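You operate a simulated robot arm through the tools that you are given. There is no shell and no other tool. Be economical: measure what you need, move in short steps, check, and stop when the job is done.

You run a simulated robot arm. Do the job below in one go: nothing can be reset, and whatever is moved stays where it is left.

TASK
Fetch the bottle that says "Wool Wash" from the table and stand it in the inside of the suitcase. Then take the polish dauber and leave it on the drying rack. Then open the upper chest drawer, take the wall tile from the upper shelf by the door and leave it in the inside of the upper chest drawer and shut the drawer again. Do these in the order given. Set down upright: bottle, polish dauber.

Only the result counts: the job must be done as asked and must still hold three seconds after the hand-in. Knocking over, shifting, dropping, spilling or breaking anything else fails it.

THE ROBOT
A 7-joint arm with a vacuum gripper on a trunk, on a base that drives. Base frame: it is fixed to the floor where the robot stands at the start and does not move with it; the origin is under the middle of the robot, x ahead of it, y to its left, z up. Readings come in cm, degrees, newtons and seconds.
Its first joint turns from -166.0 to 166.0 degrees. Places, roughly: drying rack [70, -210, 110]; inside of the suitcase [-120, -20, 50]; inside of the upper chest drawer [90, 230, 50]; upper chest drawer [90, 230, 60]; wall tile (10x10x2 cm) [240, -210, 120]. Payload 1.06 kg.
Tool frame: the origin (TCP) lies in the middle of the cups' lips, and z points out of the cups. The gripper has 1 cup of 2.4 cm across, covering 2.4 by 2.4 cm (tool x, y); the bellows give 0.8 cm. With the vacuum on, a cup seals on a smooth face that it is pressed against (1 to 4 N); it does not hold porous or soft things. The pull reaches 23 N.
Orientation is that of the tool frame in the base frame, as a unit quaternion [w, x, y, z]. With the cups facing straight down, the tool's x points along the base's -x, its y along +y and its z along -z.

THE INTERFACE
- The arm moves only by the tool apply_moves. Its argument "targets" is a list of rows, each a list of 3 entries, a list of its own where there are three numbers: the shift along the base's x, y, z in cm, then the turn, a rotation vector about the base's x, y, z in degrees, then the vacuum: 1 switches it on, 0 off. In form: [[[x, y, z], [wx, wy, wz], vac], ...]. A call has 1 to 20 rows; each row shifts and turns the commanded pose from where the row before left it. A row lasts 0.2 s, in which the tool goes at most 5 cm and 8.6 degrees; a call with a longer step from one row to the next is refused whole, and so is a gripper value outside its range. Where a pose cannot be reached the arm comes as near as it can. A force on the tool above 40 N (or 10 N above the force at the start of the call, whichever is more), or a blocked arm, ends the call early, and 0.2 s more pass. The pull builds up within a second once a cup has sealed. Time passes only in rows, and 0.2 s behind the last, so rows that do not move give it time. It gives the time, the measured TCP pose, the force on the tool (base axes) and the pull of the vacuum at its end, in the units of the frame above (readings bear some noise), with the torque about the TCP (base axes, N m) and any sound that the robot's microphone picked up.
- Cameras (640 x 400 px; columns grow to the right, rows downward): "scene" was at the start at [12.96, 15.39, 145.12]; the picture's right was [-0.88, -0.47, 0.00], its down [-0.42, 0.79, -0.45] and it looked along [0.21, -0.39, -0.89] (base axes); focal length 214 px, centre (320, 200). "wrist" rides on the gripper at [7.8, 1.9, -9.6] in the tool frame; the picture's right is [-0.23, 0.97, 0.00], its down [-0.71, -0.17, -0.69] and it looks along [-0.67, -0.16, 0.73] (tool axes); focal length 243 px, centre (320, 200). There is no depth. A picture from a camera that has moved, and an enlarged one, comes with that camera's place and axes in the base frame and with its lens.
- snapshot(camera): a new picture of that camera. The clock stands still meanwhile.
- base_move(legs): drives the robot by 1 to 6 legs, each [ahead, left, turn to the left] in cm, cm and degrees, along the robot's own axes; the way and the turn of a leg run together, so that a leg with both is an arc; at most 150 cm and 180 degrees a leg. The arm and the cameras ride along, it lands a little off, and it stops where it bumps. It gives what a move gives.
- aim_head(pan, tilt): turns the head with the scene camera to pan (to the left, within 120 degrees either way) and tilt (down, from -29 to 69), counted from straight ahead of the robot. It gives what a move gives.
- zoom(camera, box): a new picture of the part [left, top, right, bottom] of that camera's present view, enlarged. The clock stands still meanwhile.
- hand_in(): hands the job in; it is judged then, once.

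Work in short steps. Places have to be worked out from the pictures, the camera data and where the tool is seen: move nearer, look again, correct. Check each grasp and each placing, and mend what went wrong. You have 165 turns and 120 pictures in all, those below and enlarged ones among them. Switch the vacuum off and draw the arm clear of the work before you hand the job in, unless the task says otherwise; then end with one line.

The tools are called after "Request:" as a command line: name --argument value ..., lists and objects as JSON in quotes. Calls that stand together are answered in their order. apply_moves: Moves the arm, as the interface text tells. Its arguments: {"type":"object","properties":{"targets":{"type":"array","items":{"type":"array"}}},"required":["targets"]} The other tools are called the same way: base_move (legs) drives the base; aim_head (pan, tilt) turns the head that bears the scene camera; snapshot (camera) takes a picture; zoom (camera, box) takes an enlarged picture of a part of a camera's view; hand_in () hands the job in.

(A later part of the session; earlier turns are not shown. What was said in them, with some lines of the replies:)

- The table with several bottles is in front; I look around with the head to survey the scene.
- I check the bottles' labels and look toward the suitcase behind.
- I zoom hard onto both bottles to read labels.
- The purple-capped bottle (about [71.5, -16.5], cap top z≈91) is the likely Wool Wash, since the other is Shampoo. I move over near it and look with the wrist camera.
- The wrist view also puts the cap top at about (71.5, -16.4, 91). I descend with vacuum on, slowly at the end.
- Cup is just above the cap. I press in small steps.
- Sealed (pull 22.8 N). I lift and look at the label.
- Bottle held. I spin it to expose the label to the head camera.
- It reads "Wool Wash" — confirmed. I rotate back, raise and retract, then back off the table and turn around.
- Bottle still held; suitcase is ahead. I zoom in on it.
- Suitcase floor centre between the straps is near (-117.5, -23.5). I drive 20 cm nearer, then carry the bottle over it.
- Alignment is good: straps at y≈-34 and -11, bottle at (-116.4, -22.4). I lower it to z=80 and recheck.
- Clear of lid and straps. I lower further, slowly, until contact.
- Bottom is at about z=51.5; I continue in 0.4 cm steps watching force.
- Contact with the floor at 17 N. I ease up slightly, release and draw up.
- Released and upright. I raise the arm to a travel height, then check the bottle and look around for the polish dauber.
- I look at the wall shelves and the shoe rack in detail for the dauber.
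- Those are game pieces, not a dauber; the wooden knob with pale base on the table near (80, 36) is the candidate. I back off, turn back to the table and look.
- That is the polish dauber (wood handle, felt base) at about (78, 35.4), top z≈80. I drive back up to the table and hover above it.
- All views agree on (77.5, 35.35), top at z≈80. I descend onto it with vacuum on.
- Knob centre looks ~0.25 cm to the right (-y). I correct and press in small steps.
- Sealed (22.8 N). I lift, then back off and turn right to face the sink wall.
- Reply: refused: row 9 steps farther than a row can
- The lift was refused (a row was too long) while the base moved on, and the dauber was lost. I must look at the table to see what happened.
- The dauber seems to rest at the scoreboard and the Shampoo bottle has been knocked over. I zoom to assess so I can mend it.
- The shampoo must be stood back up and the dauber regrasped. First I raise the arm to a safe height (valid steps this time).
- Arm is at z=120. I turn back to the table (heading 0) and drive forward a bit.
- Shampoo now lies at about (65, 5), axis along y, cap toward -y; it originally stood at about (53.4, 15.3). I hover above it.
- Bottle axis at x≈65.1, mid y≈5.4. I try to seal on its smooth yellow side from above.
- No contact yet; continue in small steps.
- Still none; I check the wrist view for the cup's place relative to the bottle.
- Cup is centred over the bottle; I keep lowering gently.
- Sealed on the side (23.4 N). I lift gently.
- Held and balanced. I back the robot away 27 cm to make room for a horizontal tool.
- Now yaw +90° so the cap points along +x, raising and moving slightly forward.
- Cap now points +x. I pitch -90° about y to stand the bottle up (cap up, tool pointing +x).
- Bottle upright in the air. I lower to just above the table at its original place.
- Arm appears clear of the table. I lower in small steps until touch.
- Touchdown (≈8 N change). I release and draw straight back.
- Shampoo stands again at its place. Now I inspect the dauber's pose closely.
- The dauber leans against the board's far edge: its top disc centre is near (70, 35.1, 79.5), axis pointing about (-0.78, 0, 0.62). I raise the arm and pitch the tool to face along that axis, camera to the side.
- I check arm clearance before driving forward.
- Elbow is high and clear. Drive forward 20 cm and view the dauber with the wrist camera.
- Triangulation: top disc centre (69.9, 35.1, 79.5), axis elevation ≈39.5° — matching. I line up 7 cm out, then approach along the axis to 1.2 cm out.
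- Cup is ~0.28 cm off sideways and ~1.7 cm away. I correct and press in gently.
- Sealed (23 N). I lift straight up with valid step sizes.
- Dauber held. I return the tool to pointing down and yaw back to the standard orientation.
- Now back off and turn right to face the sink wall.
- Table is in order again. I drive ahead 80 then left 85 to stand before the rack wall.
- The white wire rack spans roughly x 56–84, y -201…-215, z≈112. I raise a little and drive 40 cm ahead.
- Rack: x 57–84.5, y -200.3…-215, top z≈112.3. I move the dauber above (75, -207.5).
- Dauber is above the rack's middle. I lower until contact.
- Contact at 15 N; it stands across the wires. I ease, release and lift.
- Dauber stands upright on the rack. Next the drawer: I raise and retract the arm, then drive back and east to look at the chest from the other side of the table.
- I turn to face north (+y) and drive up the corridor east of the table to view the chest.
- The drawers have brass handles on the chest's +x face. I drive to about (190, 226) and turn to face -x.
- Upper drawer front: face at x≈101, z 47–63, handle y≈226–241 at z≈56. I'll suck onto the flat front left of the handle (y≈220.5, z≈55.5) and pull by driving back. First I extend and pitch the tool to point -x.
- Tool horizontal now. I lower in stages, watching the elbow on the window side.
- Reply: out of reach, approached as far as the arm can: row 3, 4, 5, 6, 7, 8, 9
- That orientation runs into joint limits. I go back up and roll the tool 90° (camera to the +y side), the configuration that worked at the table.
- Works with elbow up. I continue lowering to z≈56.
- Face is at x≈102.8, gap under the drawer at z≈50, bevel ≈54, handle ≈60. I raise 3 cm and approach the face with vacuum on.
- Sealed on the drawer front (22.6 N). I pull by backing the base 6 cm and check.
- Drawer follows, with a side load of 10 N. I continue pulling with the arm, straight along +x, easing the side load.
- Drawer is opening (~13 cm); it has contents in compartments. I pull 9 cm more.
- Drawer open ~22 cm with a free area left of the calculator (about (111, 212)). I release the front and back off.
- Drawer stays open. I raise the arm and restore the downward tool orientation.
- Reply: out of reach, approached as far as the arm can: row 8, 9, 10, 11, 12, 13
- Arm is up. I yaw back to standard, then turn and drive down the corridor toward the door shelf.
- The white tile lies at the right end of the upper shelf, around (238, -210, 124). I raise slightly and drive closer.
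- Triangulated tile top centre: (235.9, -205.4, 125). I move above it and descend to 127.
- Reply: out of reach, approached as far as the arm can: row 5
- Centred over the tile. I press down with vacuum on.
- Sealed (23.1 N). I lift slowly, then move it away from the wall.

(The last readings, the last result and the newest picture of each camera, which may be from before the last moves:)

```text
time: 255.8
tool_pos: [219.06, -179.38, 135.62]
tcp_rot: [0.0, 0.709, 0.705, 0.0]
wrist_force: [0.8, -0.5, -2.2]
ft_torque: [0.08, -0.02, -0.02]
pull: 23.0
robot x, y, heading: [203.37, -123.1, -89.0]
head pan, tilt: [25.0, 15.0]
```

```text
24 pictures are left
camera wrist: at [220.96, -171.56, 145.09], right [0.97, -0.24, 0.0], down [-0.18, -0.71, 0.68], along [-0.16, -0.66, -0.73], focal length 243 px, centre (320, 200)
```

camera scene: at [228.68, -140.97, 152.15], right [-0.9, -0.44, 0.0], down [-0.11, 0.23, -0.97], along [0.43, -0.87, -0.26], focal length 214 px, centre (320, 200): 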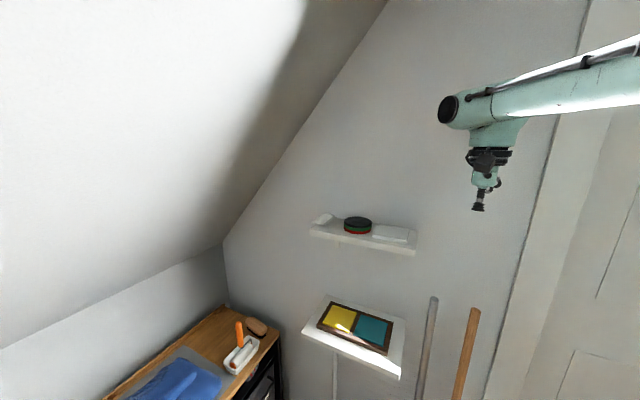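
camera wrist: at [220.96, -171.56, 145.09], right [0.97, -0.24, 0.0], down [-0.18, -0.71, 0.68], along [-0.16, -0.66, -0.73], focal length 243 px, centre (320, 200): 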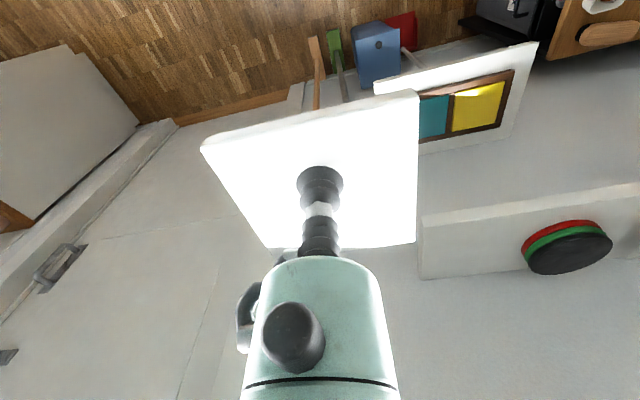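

Tile held. I drive back along the same way to the chest and turn to face it.

Request:
base_move --legs '[[-48, -16, 0], [-80, 0, 0], [-110, 13, 0], [-110, 13, 0], [0, 0, -91]]'

Request:
aim_head --pan 0 --tilt 40

Request:
snapshot --camera "scene"

```text
time: 277.1
tool_pos: [148.59, 211.66, 135.69]
tcp_rot: [-0.001, 1.0, -0.013, 0.0]
wrist_force: [-0.5, -0.8, -1.6]
ft_torque: [0.0, -0.01, -0.02]
pull: 23.1
robot x, y, heading: [205.23, 225.97, 179.8]
head pan, tilt: [25.0, 15.0]
```

```text
time: 278.0
tool_pos: [148.69, 211.66, 135.76]
tcp_rot: [0.001, 1.0, -0.012, 0.0]
wrist_force: [0.3, 0.9, -2.5]
ft_torque: [0.0, -0.03, -0.02]
pull: 23.3
robot x, y, heading: [205.4, 225.94, 179.6]
head pan, tilt: [0.0, 40.0]
```

```text
23 pictures are left
camera scene: at [187.02, 204.96, 148.2], right [0.0, 1.0, 0.0], down [0.64, 0.0, -0.77], along [-0.77, 0.0, -0.64], focal length 214 px, centre (320, 200)
```

scene: 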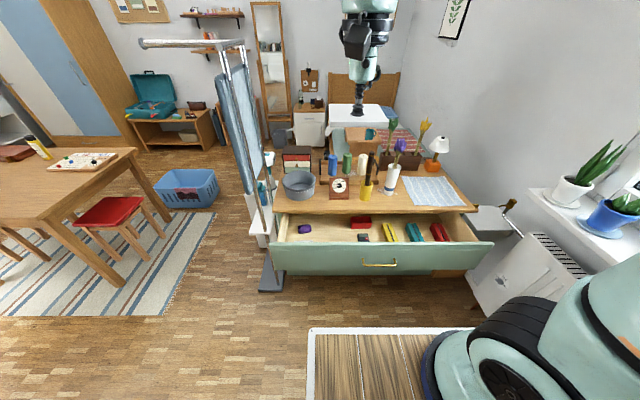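

I drive 20 cm ahead and look down into the drawer from head and wrist.

Request:
base_move --legs '[[20, 0, 0]]'

Request:
aim_head --pan 5 --tilt 50

Request:
zoom --camera "scene" --box '[230, 130, 480, 290]'

Request:
snapshot --camera "wrist"

```text
time: 279.6
tool_pos: [128.65, 211.88, 135.62]
tcp_rot: [0.001, 1.0, -0.013, 0.001]
wrist_force: [-0.6, 0.9, -2.3]
ft_torque: [0.01, -0.07, 0.01]
pull: 22.6
robot x, y, heading: [185.78, 225.97, 179.6]
head pan, tilt: [0.0, 40.0]
```

```text
time: 280.3
tool_pos: [128.67, 211.82, 135.69]
tcp_rot: [0.0, 1.0, -0.015, 0.0]
wrist_force: [-0.2, -0.3, -1.9]
ft_torque: [0.0, -0.02, 0.02]
pull: 23.6
robot x, y, heading: [185.75, 226.16, 179.3]
head pan, tilt: [5.0, 50.0]
```

```text
2.50 times, centred on (355, 210) of scene
camera zoom: at [167.87, 204.41, 146.78], right [-0.08, 1.0, 0.0], down [0.76, 0.06, -0.64], along [-0.64, -0.05, -0.77], focal length 536 px, centre (232, 175)
```

zoom: 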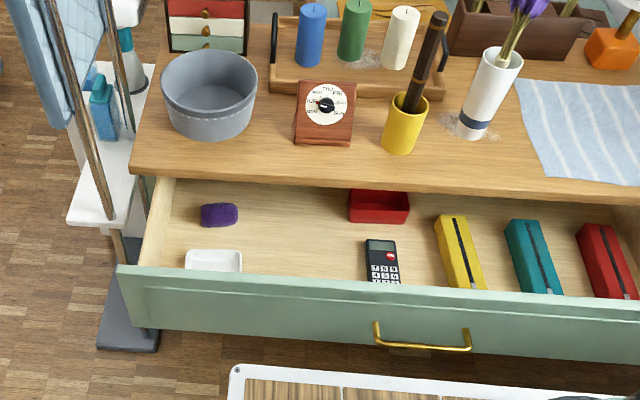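

```text
21 pictures are left
camera wrist: at [136.56, 209.79, 145.1], right [-0.26, -0.96, 0.0], down [-0.7, 0.19, 0.68], along [-0.66, 0.18, -0.73], focal length 243 px, centre (320, 200)
```

wrist: 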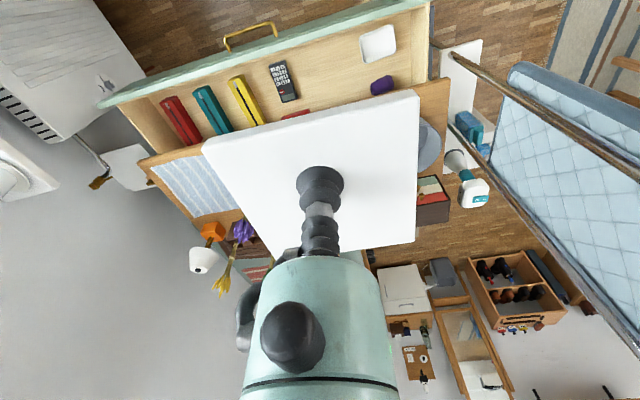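

Free drawer floor is x 104–121, y 202–224. Target (113, 213). I yaw 90° so the wrist camera stays clear of the drawer front, and move above the target.

Request:
apply_moves --targets '[[[-1.4, 0.1, 0], [0, 0, 8.2], 1], [[-1.4, 0.1, 0], [0, 0, 8.2], 1], [[-1.4, 0.1, 0], [0, 0, 8.2], 1], [[-1.4, 0.1, 0], [0, 0, 8.2], 1], [[-1.4, 0.1, 0], [0, 0, 8.2], 1], [[-1.4, 0.1, 0], [0, 0, 8.2], 1], [[-1.4, 0.1, 0], [0, 0, 8.2], 1], [[-1.4, 0.1, 0], [0, 0, 8.2], 1], [[-1.4, 0.1, 0], [0, 0, 8.2], 1], [[-1.4, 0.1, 0], [0, 0, 8.2], 1], [[-1.6, 0.2, 0], [0, 0, 8], 1], [[0, 0, 0], [0, 0, 0], 1]]'

Request:
apply_moves --targets '[[[0, 0, -3], [0, 0, 0], 1], [[0, 0, -4], [0, 0, 0], 1], [[0, 0, -4], [0, 0, 0], 1], [[0, 0, -4], [0, 0, 0], 1], [[0, 0, -4], [0, 0, 0], 1], [[0, 0, -4], [0, 0, 0], 1], [[0, 0, -4], [0, 0, 0], 1], [[0, 0, -4], [0, 0, 0], 1], [[0, 0, -4], [0, 0, 0], 1], [[0, 0, -4], [0, 0, 0], 1], [[0, 0, -3], [0, 0, 0], 1], [[0, 0, 0], [0, 0, 0], 1]]'

Request:
snapshot --camera "scene"

Request:
snapshot --camera "wrist"

```text
time: 282.9
tool_pos: [113.14, 213.12, 135.67]
tcp_rot: [0.001, 0.717, 0.697, 0.001]
wrist_force: [-0.4, -1.1, -1.8]
ft_torque: [0.02, -0.01, 0.0]
pull: 22.3
robot x, y, heading: [185.7, 226.07, 179.7]
head pan, tilt: [5.0, 50.0]
```

```text
time: 285.5
tool_pos: [113.26, 212.92, 93.68]
tcp_rot: [0.0, 0.718, 0.696, 0.001]
wrist_force: [0.6, -0.7, -1.9]
ft_torque: [0.01, -0.02, 0.03]
pull: 23.4
robot x, y, heading: [185.62, 226.08, 179.7]
head pan, tilt: [5.0, 50.0]
```

```text
20 pictures are left
camera scene: at [167.88, 204.41, 146.77], right [-0.08, 1.0, 0.0], down [0.76, 0.06, -0.64], along [-0.64, -0.05, -0.77], focal length 214 px, centre (320, 200)
```

scene: 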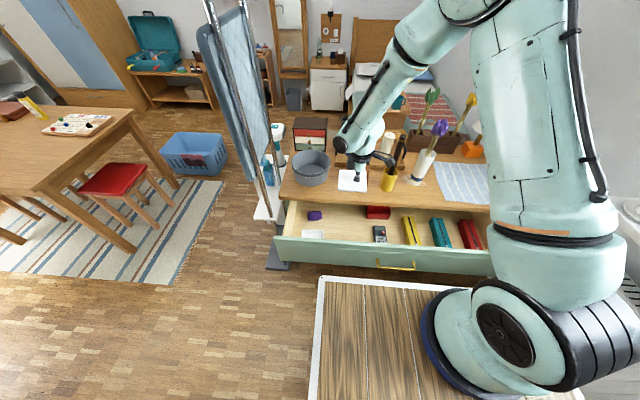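

```text
19 pictures are left
camera wrist: at [115.38, 220.78, 103.1], right [0.96, -0.26, 0.0], down [-0.19, -0.7, 0.68], along [-0.18, -0.66, -0.73], focal length 243 px, centre (320, 200)
```

wrist: 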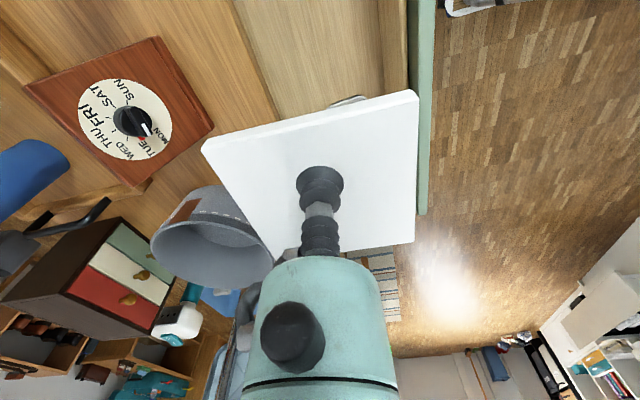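

Clearances look fine; I lower to z≈70 and recheck.

Request:
apply_moves --targets '[[[0, 0, -3], [0, 0, 0], 1], [[0, 0, -4], [0, 0, 0], 1], [[0, 0, -4], [0, 0, 0], 1], [[0, 0, -4], [0, 0, 0], 1], [[0, 0, -4], [0, 0, 0], 1], [[0, 0, -3], [0, 0, 0], 1], [[0, 0, 0], [0, 0, 0], 1]]'

Request:
zoom --camera "scene" --box '[260, 130, 460, 270]'

Request:
snapshot --camera "wrist"

```text
time: 287.1
tool_pos: [113.26, 213.09, 71.58]
tcp_rot: [0.001, 0.717, 0.697, 0.001]
wrist_force: [0.5, -0.4, -2.2]
ft_torque: [0.0, -0.03, 0.03]
pull: 23.4
robot x, y, heading: [185.53, 226.23, 180.0]
head pan, tilt: [5.0, 50.0]
```

```text
2.86 times, centred on (360, 200) of scene
camera zoom: at [167.88, 204.41, 146.77], right [-0.08, 1.0, 0.0], down [0.76, 0.06, -0.64], along [-0.64, -0.05, -0.77], focal length 613 px, centre (206, 200)
```

zoom: 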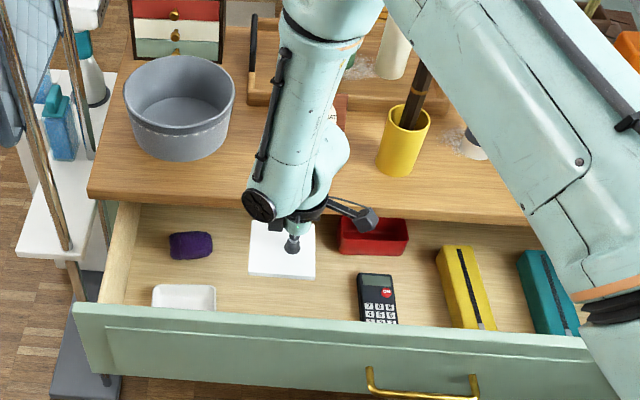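

```text
17 pictures are left
camera wrist: at [115.41, 220.89, 81.02], right [0.96, -0.26, 0.0], down [-0.19, -0.7, 0.68], along [-0.18, -0.66, -0.73], focal length 243 px, centre (320, 200)
```

wrist: 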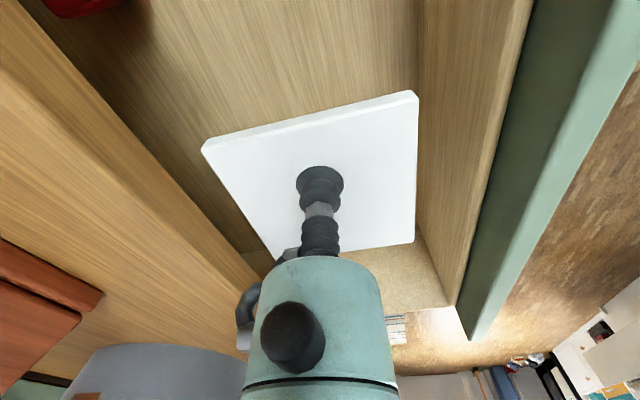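

Tile hangs clear between countertop edge and drawer front. I lower to ~58.5.

Request:
apply_moves --targets '[[[0, 0, -2.5], [0, 0, 0], 1], [[0, 0, -2.5], [0, 0, 0], 1], [[0, 0, -2.5], [0, 0, 0], 1], [[0, 0, -2.5], [0, 0, 0], 1], [[0, 0, -1.5], [0, 0, 0], 1], [[0, 0, -1], [0, 0, 0], 1], [[0, 0, 0], [0, 0, 0], 1]]'

Request:
zoom --camera "scene" --box '[260, 130, 460, 270]'

```text
time: 288.7
tool_pos: [113.1, 213.1, 59.14]
tcp_rot: [0.0, 0.717, 0.697, 0.002]
wrist_force: [-0.4, -0.3, -2.0]
ft_torque: [0.07, 0.02, -0.01]
pull: 22.6
robot x, y, heading: [185.85, 226.0, 179.6]
head pan, tilt: [5.0, 50.0]
```

```text
2.86 times, centred on (360, 200) of scene
camera zoom: at [167.87, 204.41, 146.77], right [-0.08, 1.0, 0.0], down [0.76, 0.06, -0.64], along [-0.64, -0.05, -0.77], focal length 613 px, centre (206, 200)
```

zoom: 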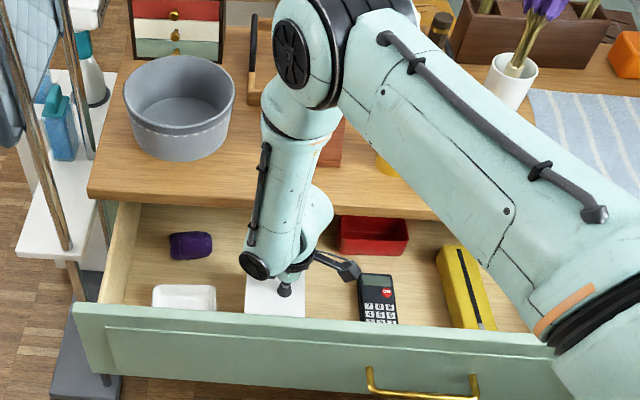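

Still clear. I continue in small steps to contact.

Request:
apply_moves --targets '[[[0, 0, -1], [0, 0, 0], 1], [[0, 0, -1], [0, 0, 0], 1], [[0, 0, -0.7], [0, 0, 0], 1], [[0, 0, -0.5], [0, 0, 0], 1], [[0, 0, 0], [0, 0, 0], 1]]'

```text
time: 289.9
tool_pos: [113.05, 213.07, 55.94]
tcp_rot: [0.001, 0.717, 0.698, 0.001]
wrist_force: [-0.5, -0.3, -2.4]
ft_torque: [0.0, 0.02, -0.01]
pull: 22.6
robot x, y, heading: [185.53, 225.83, 179.8]
head pan, tilt: [5.0, 50.0]
```

Request:
apply_moves --targets '[[[0, 0, -0.5], [0, 0, 0], 1], [[0, 0, -0.4], [0, 0, 0], 1], [[0, 0, -0.3], [0, 0, 0], 1], [[0, 0, 0], [0, 0, 0], 1]]'

```text
time: 290.9
tool_pos: [113.13, 213.06, 54.7]
tcp_rot: [0.001, 0.717, 0.697, 0.001]
wrist_force: [0.1, -0.6, -2.5]
ft_torque: [0.03, 0.03, 0.04]
pull: 23.2
robot x, y, heading: [185.76, 226.27, 179.6]
head pan, tilt: [5.0, 50.0]
```

Request:
apply_moves --targets '[[[0, 0, -0.4], [0, 0, 0], 1], [[0, 0, -0.3], [0, 0, 0], 1], [[0, 0, -0.3], [0, 0, 0], 1], [[0, 0, 0], [0, 0, 0], 1]]'

Request:
snapshot --camera "wrist"

```text
time: 291.9
tool_pos: [113.14, 213.14, 53.83]
tcp_rot: [-0.001, 0.718, 0.696, 0.0]
wrist_force: [-2.5, 1.8, 15.9]
ft_torque: [-0.06, 0.0, -0.07]
pull: 22.4
robot x, y, heading: [185.41, 225.95, 179.6]
head pan, tilt: [5.0, 50.0]
```

```text
15 pictures are left
camera wrist: at [115.28, 220.9, 63.24], right [0.96, -0.26, 0.0], down [-0.19, -0.7, 0.69], along [-0.18, -0.66, -0.73], focal length 243 px, centre (320, 200)
```

wrist: 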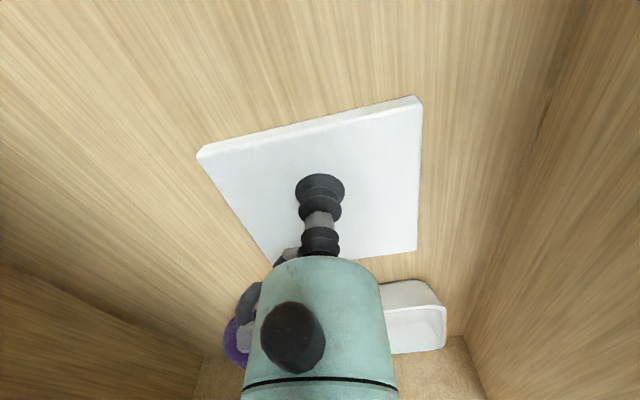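

Tile rests flat on the drawer floor (16 N). I release and rise.

Request:
apply_moves --targets '[[[0, 0, 0.2], [0, 0, 0], 1], [[0, 0, 0], [0, 0, 0], 0], [[0, 0, 0], [0, 0, 0], 0], [[0, 0, 0], [0, 0, 0], 0], [[0, 0, 0], [0, 0, 0], 0], [[0, 0, 0.5], [0, 0, 0], 0], [[0, 0, 1], [0, 0, 0], 0], [[0, 0, 2], [0, 0, 0], 0], [[0, 0, 4], [0, 0, 0], 0], [[0, 0, 4], [0, 0, 0], 0], [[0, 0, 4], [0, 0, 0], 0], [[0, 0, 4], [0, 0, 0], 0], [[0, 0, 4], [0, 0, 0], 0], [[0, 0, 4], [0, 0, 0], 0], [[0, 0, 4], [0, 0, 0], 0], [[0, 0, 4], [0, 0, 0], 0]]'

Request:
zoom --camera "scene" --box '[260, 130, 460, 270]'

```text
time: 295.3
tool_pos: [113.06, 213.11, 89.38]
tcp_rot: [0.0, 0.717, 0.697, 0.001]
wrist_force: [0.9, -0.3, -0.5]
ft_torque: [0.0, -0.01, -0.02]
pull: 0.0
robot x, y, heading: [185.76, 226.42, 179.6]
head pan, tilt: [5.0, 50.0]
```

```text
2.86 times, centred on (360, 200) of scene
camera zoom: at [167.85, 204.39, 146.77], right [-0.08, 1.0, 0.0], down [0.76, 0.06, -0.64], along [-0.64, -0.05, -0.77], focal length 613 px, centre (206, 200)
```

zoom: 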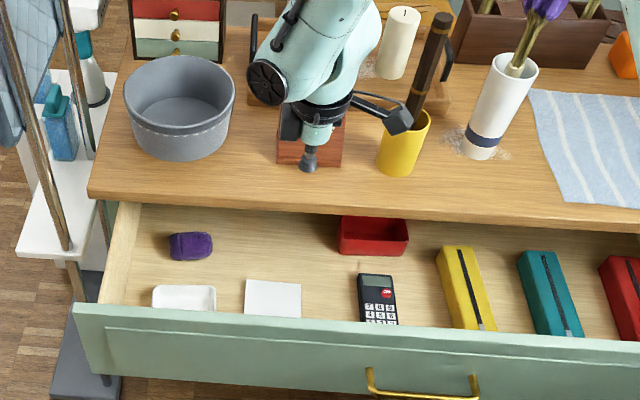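

Tile is in place. To shut the drawer I raise the arm, back off, and set the tool horizontal again.

Request:
apply_moves --targets '[[[0, 0, 4.5], [0, 0, 0], 0], [[0, 0, 4.5], [0, 0, 0], 0], [[0, 0, 4.5], [0, 0, 0], 0], [[0, 0, 4.5], [0, 0, 0], 0], [[0, 0, 4.5], [0, 0, 0], 0], [[0, 0, 4.5], [0, 0, 0], 0], [[0, 0, 4.5], [0, 0, 0], 0], [[0, 0, 4.5], [0, 0, 0], 0], [[0, 0, 4.5], [0, 0, 0], 0], [[0, 0, 4.5], [0, 0, 0], 0]]'

Request:
base_move --legs '[[-24, 0, 0]]'

```text
time: 297.5
tool_pos: [113.03, 213.05, 134.42]
tcp_rot: [0.001, 0.717, 0.697, 0.001]
wrist_force: [-0.7, 0.3, -0.6]
ft_torque: [-0.01, -0.01, 0.01]
pull: 0.1
robot x, y, heading: [185.77, 225.7, 179.5]
head pan, tilt: [5.0, 50.0]
```

```text
time: 299.2
tool_pos: [137.14, 212.75, 134.3]
tcp_rot: [0.0, 0.717, 0.697, 0.001]
wrist_force: [0.2, -0.1, -0.1]
ft_torque: [0.02, -0.02, 0.03]
pull: 0.1
robot x, y, heading: [209.54, 225.76, 179.9]
head pan, tilt: [5.0, 50.0]
```

Request:
apply_moves --targets '[[[-0.4, 0.6, 0.6], [0, 8.2, 0], 0], [[-0.4, 0.6, 0.6], [0, 8.2, 0], 0], [[-0.4, 0.6, 0.6], [0, 8.2, 0], 0], [[-0.4, 0.6, 0.6], [0, 8.2, 0], 0], [[-0.4, 0.6, 0.6], [0, 8.2, 0], 0], [[-0.4, 0.6, 0.6], [0, 8.2, 0], 0], [[-0.4, 0.6, 0.6], [0, 8.2, 0], 0], [[-0.4, 0.6, 0.6], [0, 8.2, 0], 0], [[-0.4, 0.6, 0.6], [0, 8.2, 0], 0], [[-0.4, 0.6, 0.6], [0, 8.2, 0], 0], [[0, 0, 0], [0, 8, 0], 0], [[0, 0, 0], [0, 0, 0], 0]]'

Request:
snapshot --camera "scene"

```text
time: 301.9
tool_pos: [133.03, 218.79, 140.31]
tcp_rot: [0.493, -0.507, -0.493, 0.507]
wrist_force: [0.0, -0.5, 0.2]
ft_torque: [0.01, -0.02, 0.01]
pull: 0.1
robot x, y, heading: [209.93, 226.21, 179.8]
head pan, tilt: [5.0, 50.0]
```

```text
13 pictures are left
camera scene: at [191.97, 204.29, 146.78], right [-0.08, 1.0, 0.0], down [0.76, 0.06, -0.64], along [-0.64, -0.05, -0.77], focal length 214 px, centre (320, 200)
```

scene: 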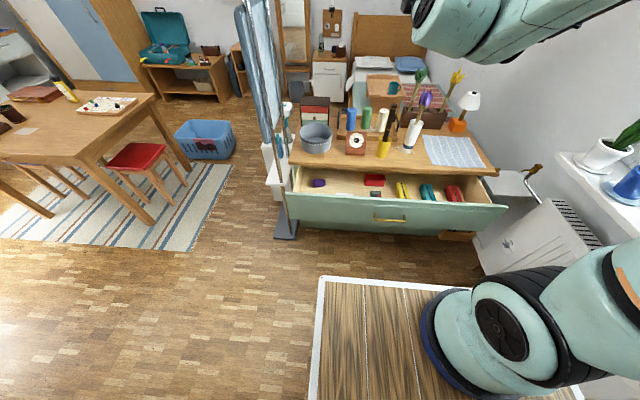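

Tool horizontal. I lower to z≈59 in front of the drawer.

Request:
apply_moves --targets '[[[0, 0, -4.5], [0, 0, 0], 0], [[0, 0, -4.5], [0, 0, 0], 0], [[0, 0, -4.5], [0, 0, 0], 0], [[0, 0, -4.5], [0, 0, 0], 0], [[0, 0, -4.5], [0, 0, 0], 0], [[0, 0, -4.5], [0, 0, 0], 0], [[0, 0, -4.5], [0, 0, 0], 0], [[0, 0, -4.5], [0, 0, 0], 0], [[0, 0, -4.5], [0, 0, 0], 0]]'

Request:
apply_moves --targets '[[[0, 0, -4.5], [0, 0, 0], 0], [[0, 0, -4.5], [0, 0, 0], 0], [[0, 0, -4.5], [0, 0, 0], 0], [[0, 0, -4.5], [0, 0, 0], 0], [[0, 0, -4.5], [0, 0, 0], 0], [[0, 0, -4.5], [0, 0, 0], 0], [[0, 0, -4.5], [0, 0, 0], 0], [[0, 0, -4.5], [0, 0, 0], 0], [[0, 0, -4.5], [0, 0, 0], 0], [[0, 0, 0], [0, 0, 0], 0]]'

Request:
snapshot --camera "wrist"

```text
time: 303.9
tool_pos: [134.3, 219.0, 122.89]
tcp_rot: [-0.494, 0.512, 0.489, -0.505]
wrist_force: [-0.5, 0.3, 0.1]
ft_torque: [0.0, -0.04, -0.04]
pull: 0.0
out of reach, approached as far as the arm can: row 4, 5, 6, 7, 8, 9
robot x, y, heading: [210.06, 225.91, 179.6]
head pan, tilt: [5.0, 50.0]
```

```text
time: 306.1
tool_pos: [134.33, 218.83, 122.71]
tcp_rot: [-0.494, 0.511, 0.489, -0.505]
wrist_force: [-0.5, -0.1, 0.8]
ft_torque: [-0.01, -0.01, 0.02]
pull: 0.1
out of reach, approached as far as the arm can: row 1, 2, 3, 4, 5, 6, 7, 8, 9
robot x, y, heading: [210.0, 226.28, 179.9]
head pan, tilt: [5.0, 50.0]
```

```text
12 pictures are left
camera wrist: at [144.09, 226.63, 120.54], right [0.0, -0.27, -0.96], down [0.68, -0.71, 0.19], along [-0.73, -0.65, 0.18], focal length 243 px, centre (320, 200)
```

wrist: 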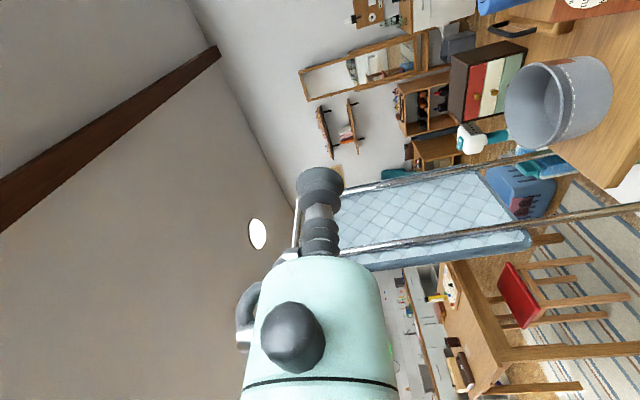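

That branch hits a joint limit. Pushing doesn't need a perpendicular tool, so I pitch back ~50° (tool pointing forward-down, as for the dauber) and lower that way.

Request:
apply_moves --targets '[[[0, 0, 0.5], [0, -8.4, 0], 0], [[0, 0, 0], [0, -8.4, 0], 0], [[0, 0, 0], [0, -8.4, 0], 0], [[0, 0, 0], [0, -8.4, 0], 0], [[0, 0, 0], [0, -8.4, 0], 0], [[0, 0, 0], [0, -8, 0], 0], [[0, 0, 0], [0, 0, 0], 0], [[0, 0, -4], [0, 0, 0], 0], [[0, 0, -4], [0, 0, 0], 0], [[0, 0, -4], [0, 0, 0], 0], [[0, 0, -4], [0, 0, 0], 0], [[0, 0, -4], [0, 0, 0], 0], [[0, 0, -4], [0, 0, 0], 0], [[0, 0, 0], [0, 0, 0], 0]]'

```text
time: 309.1
tool_pos: [134.45, 218.9, 99.28]
tcp_rot: [-0.238, 0.673, 0.656, -0.245]
wrist_force: [-0.6, 0.4, 0.1]
ft_torque: [0.02, 0.04, -0.02]
pull: 0.1
robot x, y, heading: [209.82, 225.53, 179.8]
head pan, tilt: [5.0, 50.0]
```

Request:
apply_moves --targets '[[[0, 0, -4], [0, 0, 0], 0], [[0, 0, -4], [0, 0, 0], 0], [[0, 0, -4], [0, 0, 0], 0], [[0, 0, -4], [0, 0, 0], 0], [[0, 0, -4], [0, 0, 0], 0], [[0, 0, -4], [0, 0, 0], 0], [[0, 0, -4], [0, 0, 0], 0], [[0, 0, -4], [0, 0, 0], 0], [[0, 0, -4], [0, 0, 0], 0], [[0, 0, -3.5], [0, 0, 0], 0], [[0, 0, 0], [0, 0, 0], 0]]'

Request:
snapshot --camera "wrist"

Request:
snapshot --camera "scene"

```text
time: 311.4
tool_pos: [134.49, 218.99, 76.22]
tcp_rot: [-0.238, 0.674, 0.656, -0.243]
wrist_force: [-0.3, 0.9, -0.3]
ft_torque: [-0.04, 0.0, -0.02]
pull: 0.1
out of reach, approached as far as the arm can: row 6, 7, 8, 9, 10
robot x, y, heading: [209.88, 226.15, 179.7]
head pan, tilt: [5.0, 50.0]
```

```text
11 pictures are left
camera wrist: at [142.3, 226.77, 82.16], right [0.74, -0.26, -0.62], down [0.29, -0.7, 0.65], along [-0.61, -0.66, -0.44], focal length 243 px, centre (320, 200)
```

wrist: 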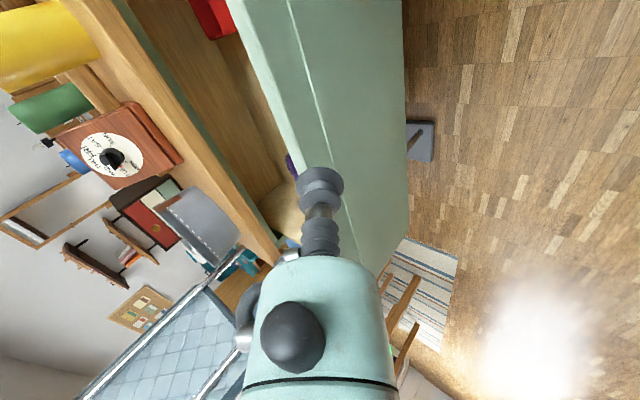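

```text
10 pictures are left
camera scene: at [191.96, 204.3, 146.78], right [-0.08, 1.0, 0.0], down [0.76, 0.06, -0.64], along [-0.64, -0.05, -0.77], focal length 214 px, centre (320, 200)
```

scene: 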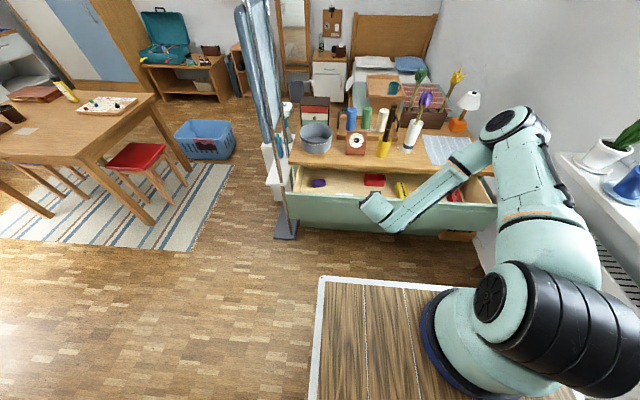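

Limit again at 40° pitch. I reduce the pitch to ~22° and lower to z≈61.5 so the cup's side can push the drawer front.

Request:
apply_moves --targets '[[[0, 0, 1], [0, -6, 0], 0], [[0, 0, 0], [0, -6, 0], 0], [[0, 0, 0], [0, -6, 0], 0], [[0, 0, -2], [0, 0, 0], 0], [[0, 0, -3], [0, 0, 0], 0], [[0, 0, -3], [0, 0, 0], 0], [[0, 0, -3], [0, 0, 0], 0], [[0, 0, -3], [0, 0, 0], 0], [[0, 0, -1.5], [0, 0, 0], 0], [[0, 0, 0], [0, 0, 0], 0]]'

```text
time: 313.6
tool_pos: [134.41, 218.86, 61.76]
tcp_rot: [-0.133, 0.704, 0.684, -0.136]
wrist_force: [0.0, 0.0, 0.9]
ft_torque: [0.0, 0.02, -0.03]
pull: 0.1
robot x, y, heading: [209.57, 225.92, 180.2]
head pan, tilt: [5.0, 50.0]
```

Reached. I push by driving ahead 24 cm first, then check force and view.

Request:
base_move --legs '[[24, 0, 0]]'

Request:
zoom --camera "scene" --box '[220, 120, 480, 290]'

```text
time: 315.4
tool_pos: [110.13, 219.1, 61.77]
tcp_rot: [-0.134, 0.704, 0.684, -0.136]
wrist_force: [-1.0, -0.3, -0.6]
ft_torque: [0.02, 0.03, -0.03]
pull: 0.0
robot x, y, heading: [185.44, 226.18, 179.7]
head pan, tilt: [5.0, 50.0]
```

```text
2.35 times, centred on (350, 205) of scene
camera zoom: at [167.73, 204.42, 146.77], right [-0.08, 1.0, 0.0], down [0.76, 0.06, -0.64], along [-0.64, -0.05, -0.77], focal length 505 px, centre (249, 188)
```

zoom: 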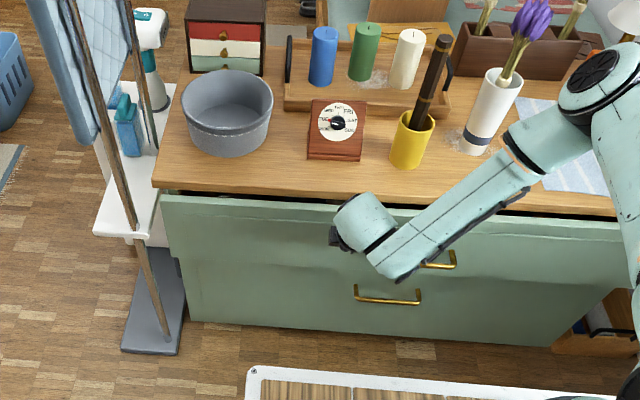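

Nearly shut (~5–6 cm left), but the gripper body would touch the countertop edge. I'll finish by pushing on the protruding handle bar: back off, shift to the handle's middle, lower slightly.

Request:
apply_moves --targets '[[[3, 0, 0], [0, 0, 0], 0], [[4, 0, 0], [0, 0, 0], 0], [[2, 3, 0], [0, 0, 0], 0], [[0, 4, 0], [0, 0, 0], 0], [[0, 4, -1], [0, 0, 0], 0], [[0, 3.5, -2], [0, 0, 0], 0], [[0, 0, 0], [0, 0, 0], 0]]'

Request:
snapshot --camera "wrist"

```text
time: 317.0
tool_pos: [117.34, 234.1, 59.79]
tcp_rot: [-0.129, 0.705, 0.684, -0.133]
wrist_force: [-0.9, -0.2, 0.3]
ft_torque: [-0.05, -0.01, 0.05]
pull: 0.0
out of reach, approached as far as the arm can: row 4, 5, 6
robot x, y, heading: [185.72, 226.04, 179.7]
head pan, tilt: [5.0, 50.0]
```

```text
8 pictures are left
camera wrist: at [122.88, 241.87, 67.75], right [0.9, -0.26, -0.35], down [0.07, -0.7, 0.71], along [-0.43, -0.66, -0.61], focal length 243 px, centre (320, 200)
```

wrist: 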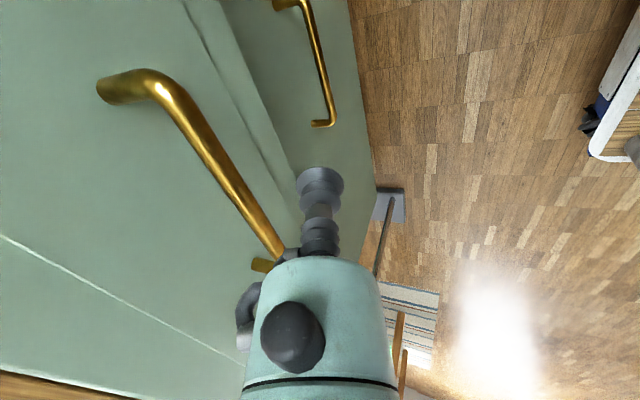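

Handle bar is at about (112.4, z 60.2). I lower 1.4 cm so the nozzle meets the bar squarely, then drive ahead 8 cm.

Request:
apply_moves --targets '[[[0, 0, -0.7], [0, 0, 0], 0], [[0, 0, -0.7], [0, 0, 0], 0], [[0, 0, 0], [0, 0, 0], 0]]'

Request:
base_move --legs '[[8, 0, 0]]'

Request:
zoom --camera "scene" --box '[220, 150, 480, 320]'

```text
time: 317.8
tool_pos: [117.04, 233.95, 58.54]
tcp_rot: [-0.129, 0.704, 0.685, -0.133]
wrist_force: [0.7, -0.2, 0.4]
ft_torque: [-0.02, 0.01, 0.01]
pull: 0.0
out of reach, approached as far as the arm can: row 2
robot x, y, heading: [185.54, 226.28, 179.6]
head pan, tilt: [5.0, 50.0]
```

```text
time: 318.9
tool_pos: [108.95, 233.95, 58.66]
tcp_rot: [-0.129, 0.704, 0.685, -0.133]
wrist_force: [0.0, -7.4, -1.1]
ft_torque: [0.21, 0.03, 0.01]
pull: 0.0
robot x, y, heading: [177.38, 226.2, 179.9]
head pan, tilt: [5.0, 50.0]
```

```text
2.35 times, centred on (350, 235) of scene
camera zoom: at [159.63, 204.46, 146.77], right [-0.08, 1.0, 0.0], down [0.76, 0.06, -0.64], along [-0.64, -0.05, -0.77], focal length 505 px, centre (249, 118)
```

zoom: 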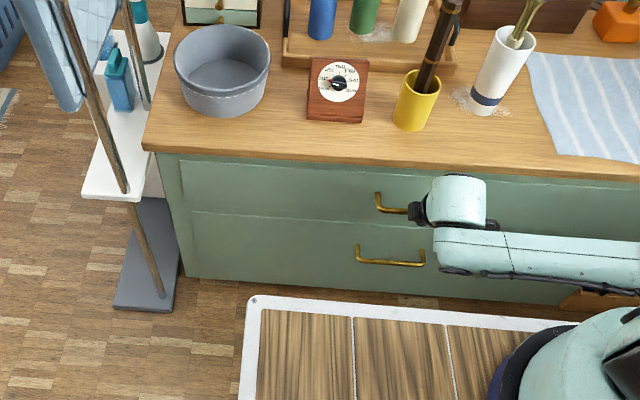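

Drawer looks nearly flush. I press further in small arm steps until resistance shows.

Request:
apply_moves --targets '[[[-0.5, 0, 0], [0, 0, 0], 0], [[-0.5, 0, 0], [0, 0, 0], 0], [[-0.4, 0, 0], [0, 0, 0], 0], [[0, 0, 0], [0, 0, 0], 0]]'

```text
time: 319.7
tool_pos: [108.04, 234.0, 58.38]
tcp_rot: [-0.124, 0.706, 0.685, -0.127]
wrist_force: [4.5, -0.2, 0.3]
ft_torque: [0.0, 0.08, -0.03]
pull: 0.1
robot x, y, heading: [177.42, 226.23, 179.6]
head pan, tilt: [5.0, 50.0]
stopped in row 3: the force on the tool passed its limit (the readings are from after the stop); the commanded pose is now the measured one
```

Hard stop reached: the drawer is shut. I back the tool off and check.

Request:
apply_moves --targets '[[[1, 0, 0], [0, 0, 0], 0], [[2, 0, 0], [0, 0, 0], 0], [[3, 0, 0], [0, 0, 0], 0], [[0, 0, 0], [0, 0, 0], 0]]'

Request:
base_move --legs '[[-22, 0, 0]]'

Request:
aim_head --pan 0 --tilt 35

Request:
zoom --camera "scene" --box '[250, 180, 490, 330]'

```text
time: 320.4
tool_pos: [111.64, 234.08, 58.87]
tcp_rot: [-0.113, 0.706, 0.688, -0.12]
wrist_force: [-1.5, -3.3, -22.9]
ft_torque: [0.06, -0.03, 0.01]
pull: 0.1
out of reach, approached as far as the arm can: row 2, 3
robot x, y, heading: [177.46, 226.11, 179.9]
head pan, tilt: [5.0, 50.0]
stopped in row 3: the force on the tool passed its limit (the readings are from after the stop); the commanded pose is now the measured one
```

```text
time: 322.2
tool_pos: [133.5, 234.05, 58.84]
tcp_rot: [-0.115, 0.707, 0.688, -0.118]
wrist_force: [-1.0, -0.6, -6.5]
ft_torque: [0.01, -0.02, 0.0]
pull: 0.0
robot x, y, heading: [199.05, 226.17, 179.8]
head pan, tilt: [5.0, 50.0]
stopped in leg 1: the force on the tool passed its limit (the readings are from after the stop); the commanded pose is now the measured one
```

```text
time: 323.0
tool_pos: [133.49, 234.11, 58.7]
tcp_rot: [-0.114, 0.707, 0.688, -0.118]
wrist_force: [2.0, -0.6, -10.4]
ft_torque: [0.01, 0.07, -0.06]
pull: 0.0
robot x, y, heading: [199.31, 226.11, 179.8]
head pan, tilt: [0.0, 35.0]
```

```text
2.67 times, centred on (370, 255) of scene
camera zoom: at [180.33, 205.04, 148.94], right [0.0, 1.0, 0.0], down [0.57, 0.0, -0.82], along [-0.82, 0.0, -0.57], focal length 572 px, centre (187, 53)
```

zoom: 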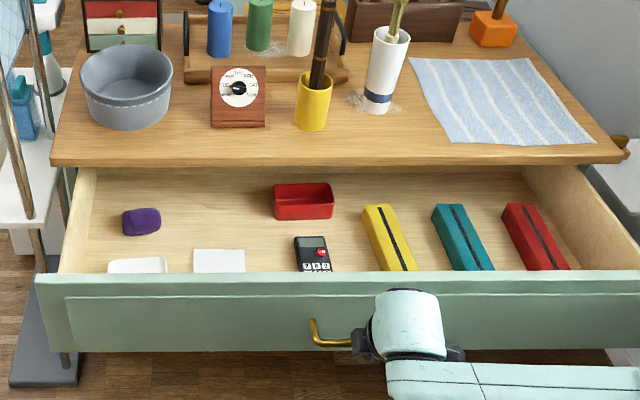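

The tool caught on the handle and dragged the drawer open again. I look with the wrist camera to see how it is caught.

Request:
snapshot --camera "wrist"

```text
5 pictures are left
camera wrist: at [138.73, 241.91, 67.01], right [0.91, -0.26, -0.31], down [0.04, -0.7, 0.71], along [-0.41, -0.66, -0.63], focal length 243 px, centre (320, 200)
```

wrist: 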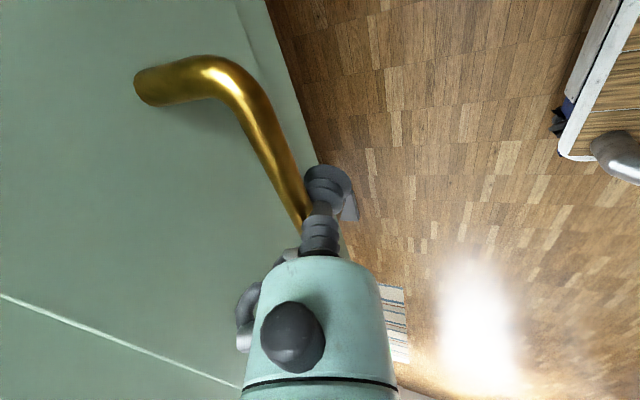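

The cup is wedged under the bar with an upward load. I lower the tool to free that load first.

Request:
apply_moves --targets '[[[0, 0, -0.4], [0, 0, 0], 0], [[0, 0, -0.4], [0, 0, 0], 0], [[0, 0, -0.4], [0, 0, 0], 0], [[0, 0, 0], [0, 0, 0], 0]]'

```text
time: 324.0
tool_pos: [133.44, 234.14, 57.88]
tcp_rot: [-0.114, 0.707, 0.687, -0.119]
wrist_force: [-3.2, 3.8, 27.4]
ft_torque: [-0.14, -0.19, 0.06]
pull: 0.0
robot x, y, heading: [199.3, 225.93, 179.7]
head pan, tilt: [0.0, 35.0]
```

Now loaded the other way; the bar sits in the groove between cup and bellows. I go to the neutral height between.

Request:
apply_moves --targets '[[[0, 0, 0.35], [0, 0, 0], 0], [[0, 0, 0], [0, 0, 0], 0]]'

```text
time: 324.6
tool_pos: [133.65, 234.06, 57.86]
tcp_rot: [-0.113, 0.707, 0.688, -0.117]
wrist_force: [2.4, 4.8, 4.3]
ft_torque: [-0.15, 0.07, 0.03]
pull: 0.0
robot x, y, heading: [198.96, 225.72, 179.8]
head pan, tilt: [0.0, 35.0]
```

Load is neutral now. I push the drawer shut again by driving ahead, in two stages.

Request:
base_move --legs '[[21, 0, 0]]'

Request:
base_move --legs '[[2.5, 0, 0]]'

```text
time: 326.2
tool_pos: [112.53, 234.03, 58.01]
tcp_rot: [-0.114, 0.706, 0.688, -0.119]
wrist_force: [1.4, -7.2, 5.1]
ft_torque: [0.24, 0.0, -0.01]
pull: 0.1
robot x, y, heading: [178.07, 226.22, 179.9]
head pan, tilt: [0.0, 35.0]
```

```text
time: 327.1
tool_pos: [110.02, 234.03, 57.97]
tcp_rot: [-0.114, 0.706, 0.688, -0.119]
wrist_force: [2.2, -1.1, 5.3]
ft_torque: [0.05, 0.08, -0.03]
pull: 0.1
robot x, y, heading: [175.56, 226.39, 180.0]
head pan, tilt: [0.0, 35.0]
```

Request:
base_move --legs '[[1.3, 0, 0]]'

Request:
base_move --legs '[[1, 0, 0]]'

```text
time: 327.8
tool_pos: [108.7, 233.98, 58.03]
tcp_rot: [-0.113, 0.707, 0.688, -0.119]
wrist_force: [-2.4, -1.7, 6.7]
ft_torque: [0.07, -0.1, -0.01]
pull: 0.0
robot x, y, heading: [174.42, 226.29, 179.6]
head pan, tilt: [0.0, 35.0]
```

```text
time: 328.9
tool_pos: [108.05, 234.01, 57.7]
tcp_rot: [-0.112, 0.707, 0.689, -0.117]
wrist_force: [5.7, 1.6, 6.8]
ft_torque: [-0.04, 0.18, 0.0]
pull: 0.1
robot x, y, heading: [173.67, 226.03, 179.7]
head pan, tilt: [0.0, 35.0]
stopped in leg 1: the force on the tool passed its limit (the readings are from after the stop); the commanded pose is now the measured one
```

Shut again at the stop. To detach without dragging I find a near-zero vertical load first.

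Request:
apply_moves --targets '[[[0.15, 0, 0.12], [0, 0, 0], 0], [[0, 0, 0], [0, 0, 0], 0]]'

```text
time: 329.6
tool_pos: [108.17, 233.98, 58.03]
tcp_rot: [-0.111, 0.707, 0.689, -0.117]
wrist_force: [-2.8, 0.6, 5.0]
ft_torque: [-0.07, -0.13, 0.01]
pull: 0.0
robot x, y, heading: [173.23, 226.15, 179.5]
head pan, tilt: [0.0, 35.0]
```

Request:
apply_moves --targets '[[[0, 0, 0.2], [0, 0, 0], 0], [[0, 0, 0], [0, 0, 0], 0]]'

```text
time: 330.1
tool_pos: [108.16, 234.0, 58.23]
tcp_rot: [-0.11, 0.707, 0.689, -0.117]
wrist_force: [2.1, 1.3, 4.1]
ft_torque: [-0.04, 0.02, 0.03]
pull: 0.1
robot x, y, heading: [173.57, 226.0, 179.9]
head pan, tilt: [0.0, 35.0]
```

Request:
apply_moves --targets '[[[0, 0, 0.15], [0, 0, 0], 0], [[0, 0, 0], [0, 0, 0], 0]]'

```text
time: 330.8
tool_pos: [108.1, 233.9, 58.3]
tcp_rot: [-0.111, 0.707, 0.689, -0.116]
wrist_force: [7.0, -0.6, 1.0]
ft_torque: [0.06, 0.16, 0.0]
pull: 0.1
robot x, y, heading: [173.48, 226.08, 179.7]
head pan, tilt: [0.0, 35.0]
```

Vertical load is ~1 N. Now a quick withdrawal along +x with a slight pitch toward vertical (staying within reach).

Request:
apply_moves --targets '[[[4.7, 0, 0], [0, -8, 0], 0], [[4.7, 0, 0], [0, -8, 0], 0], [[2, 0, 0], [0, -4, 0], 0], [[0, 0, 0], [0, 0, 0], 0]]'

Request:
zoom --camera "scene" --box '[230, 180, 490, 350]'

```text
time: 331.8
tool_pos: [119.59, 234.06, 58.3]
tcp_rot: [0.009, 0.716, 0.697, 0.008]
wrist_force: [1.7, 0.5, 3.2]
ft_torque: [-0.01, 0.06, -0.03]
pull: 0.0
robot x, y, heading: [173.46, 226.22, 179.6]
head pan, tilt: [0.0, 35.0]
```

```text
2.35 times, centred on (360, 265) of scene
camera zoom: at [154.58, 205.13, 148.95], right [0.0, 1.0, 0.0], down [0.57, 0.0, -0.82], along [-0.82, 0.0, -0.57], focal length 505 px, centre (226, 47)
```

zoom: 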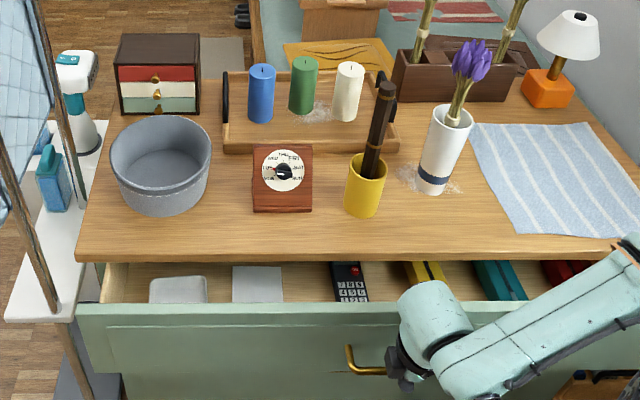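

The bar is being gripped in the bellows groove, so pulling in x drags the drawer. The drawer can't move in y, so I slide the tool along the bar in -y past the handle's end to free it.

Request:
apply_moves --targets '[[[0, -1.5, 0], [0, 0, 0], 0], [[0, -1.5, 0], [0, 0, 0], 0], [[0, -1.5, 0], [0, 0, 0], 0], [[0, -1.5, 0], [0, 0, 0], 0], [[0, -1.5, 0], [0, 0, 0], 0], [[0, -1.5, 0], [0, 0, 0], 0], [[0, -1.5, 0], [0, 0, 0], 0], [[0, -1.5, 0], [0, 0, 0], 0], [[0, -1.5, 0], [0, 0, 0], 0], [[0, 0, 0], [0, 0, 0], 0]]'

```text
time: 333.9
tool_pos: [119.61, 220.38, 58.37]
tcp_rot: [0.01, 0.716, 0.698, 0.008]
wrist_force: [0.5, 0.1, -0.1]
ft_torque: [0.03, 0.0, 0.01]
pull: 0.1
robot x, y, heading: [173.43, 226.48, 179.5]
head pan, tilt: [0.0, 35.0]
```

Free now (forces ~0). For a cleaner final push I back the base off and extend the arm to a longer reach, where the tool can pitch more, pushing on the panel left of the handle.

Request:
base_move --legs '[[-34, 0, 0]]'

Request:
apply_moves --targets '[[[-4, 0, 0], [0, 0, 0], 0], [[-4, 0, 0], [0, 0, 0], 0], [[-4, 0, 0], [0, 0, 0], 0], [[-4, 0, 0], [0, 0, 0], 0], [[-4, 0, 0], [0, 0, 0], 0], [[-4, -0.5, 0], [0, 0, 0], 0], [[-4, -0.5, 0], [0, 0, 0], 0], [[0, 0, 0], [0, 0, 0], 0], [[0, 0, 0], [0, 8, 0], 0], [[0, 0, 0], [0, 8, 0], 0], [[0, 0, 0], [0, 8, 0], 0], [[0, 0, 0], [0, 8, 0], 0], [[0, 0, 0], [0, 8, 0], 0], [[0, 0, 0], [0, 0, 0], 0]]'

```text
time: 336.2
tool_pos: [153.63, 220.4, 58.33]
tcp_rot: [0.01, 0.717, 0.697, 0.008]
wrist_force: [-0.3, -0.3, 0.3]
ft_torque: [0.01, 0.01, 0.02]
pull: 0.0
robot x, y, heading: [207.25, 226.05, 179.7]
head pan, tilt: [0.0, 35.0]
```

```text
time: 339.2
tool_pos: [126.48, 219.61, 57.37]
tcp_rot: [-0.23, 0.675, 0.66, -0.237]
wrist_force: [0.3, -0.6, 0.6]
ft_torque: [0.0, -0.02, -0.03]
pull: 0.1
out of reach, approached as far as the arm can: row 9
robot x, y, heading: [207.42, 226.03, 179.8]
head pan, tilt: [0.0, 35.0]
```

Longer reach works: pitch is 38° already. I add another 24°.

Request:
apply_moves --targets '[[[0, 0, 0.7], [0, 8, 0], 0], [[0, 0, 0.6], [0, 8, 0], 0], [[0, 0, 0], [0, 8, 0], 0], [[0, 0, 0], [0, 0, 0], 0]]'

```text
time: 340.2
tool_pos: [125.1, 217.95, 60.01]
tcp_rot: [-0.357, 0.616, 0.586, -0.387]
wrist_force: [-0.1, 0.0, -0.9]
ft_torque: [0.02, 0.01, 0.01]
pull: 0.1
robot x, y, heading: [207.59, 226.04, 179.9]
head pan, tilt: [0.0, 35.0]
```

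Pitch is ~63°, ample clearance. I push with the base: 19 cm, then small increments.

Request:
base_move --legs '[[19, 0, 0]]'

Request:
base_move --legs '[[1, 0, 0]]'

```text
time: 341.7
tool_pos: [106.23, 218.17, 59.84]
tcp_rot: [-0.357, 0.616, 0.587, -0.386]
wrist_force: [-0.2, 0.4, 0.7]
ft_torque: [-0.03, 0.0, 0.0]
pull: 0.0
robot x, y, heading: [188.58, 225.99, 180.0]
head pan, tilt: [0.0, 35.0]
```

```text
time: 342.5
tool_pos: [105.17, 218.16, 59.94]
tcp_rot: [-0.358, 0.616, 0.585, -0.386]
wrist_force: [0.4, 0.1, 1.0]
ft_torque: [0.04, -0.01, -0.01]
pull: 0.1
robot x, y, heading: [187.39, 226.3, 179.8]
head pan, tilt: [0.0, 35.0]
```

Request:
apply_moves --targets '[[[-0.5, 0, 0], [0, 0, 0], 0], [[-0.5, 0, 0], [0, 0, 0], 0], [[-0.4, 0, 0], [0, 0, 0], 0], [[-0.3, 0, 0], [0, 0, 0], 0], [[0, 0, 0], [0, 0, 0], 0]]'

```text
time: 343.5
tool_pos: [103.92, 218.17, 59.76]
tcp_rot: [-0.356, 0.619, 0.586, -0.384]
wrist_force: [12.0, -2.3, -1.0]
ft_torque: [0.08, 0.19, -0.02]
pull: 0.1
robot x, y, heading: [187.4, 226.07, 179.8]
head pan, tilt: [0.0, 35.0]
stopped in row 5: the force on the tool passed its limit (the readings are from after the stop); the commanded pose is now the measured one
```

Hard stop: shut. I withdraw straight back with the base and check.

Request:
base_move --legs '[[-20, 0, 0]]'

Request:
zoom --camera "scene" --box '[250, 180, 490, 330]'

```text
time: 345.1
tool_pos: [123.85, 218.39, 59.74]
tcp_rot: [-0.357, 0.619, 0.584, -0.385]
wrist_force: [-0.2, -0.6, 0.6]
ft_torque: [0.0, -0.02, 0.01]
pull: 0.1
robot x, y, heading: [207.4, 225.64, 179.6]
head pan, tilt: [0.0, 35.0]
```

```text
2.67 times, centred on (370, 255) of scene
camera zoom: at [188.43, 205.0, 148.95], right [0.01, 1.0, 0.0], down [0.57, 0.0, -0.82], along [-0.82, 0.0, -0.57], focal length 572 px, centre (187, 53)
```

zoom: 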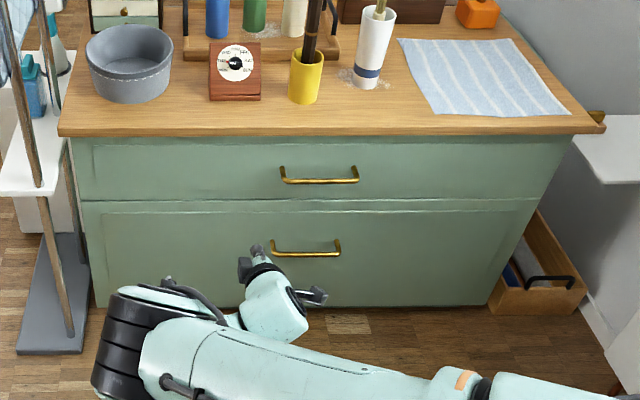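

The drawer is flush shut, everything on the chest is undisturbed. I draw back a little more, vacuum off, and hand in.

Request:
base_move --legs '[[-8, 0, 0]]'

Request:
hand_in

```text
time: 346.1
tool_pos: [131.83, 218.28, 59.6]
tcp_rot: [-0.358, 0.619, 0.585, -0.383]
wrist_force: [-0.1, 0.3, 0.3]
ft_torque: [0.01, -0.01, -0.01]
pull: 0.2
robot x, y, heading: [215.43, 225.7, 179.9]
head pan, tilt: [0.0, 35.0]
```

```text
The job is handed in.
```

The Wool Wash is standing in the suitcase, the dauber is upright on the drying rack, and the tile is in the shut upper drawer. However, I knocked over the Shampoo bottle on the table while moving the dauber and stood it back up at about its old spot with its label now facing the other way, which may fail the "nothing else disturbed" rule.
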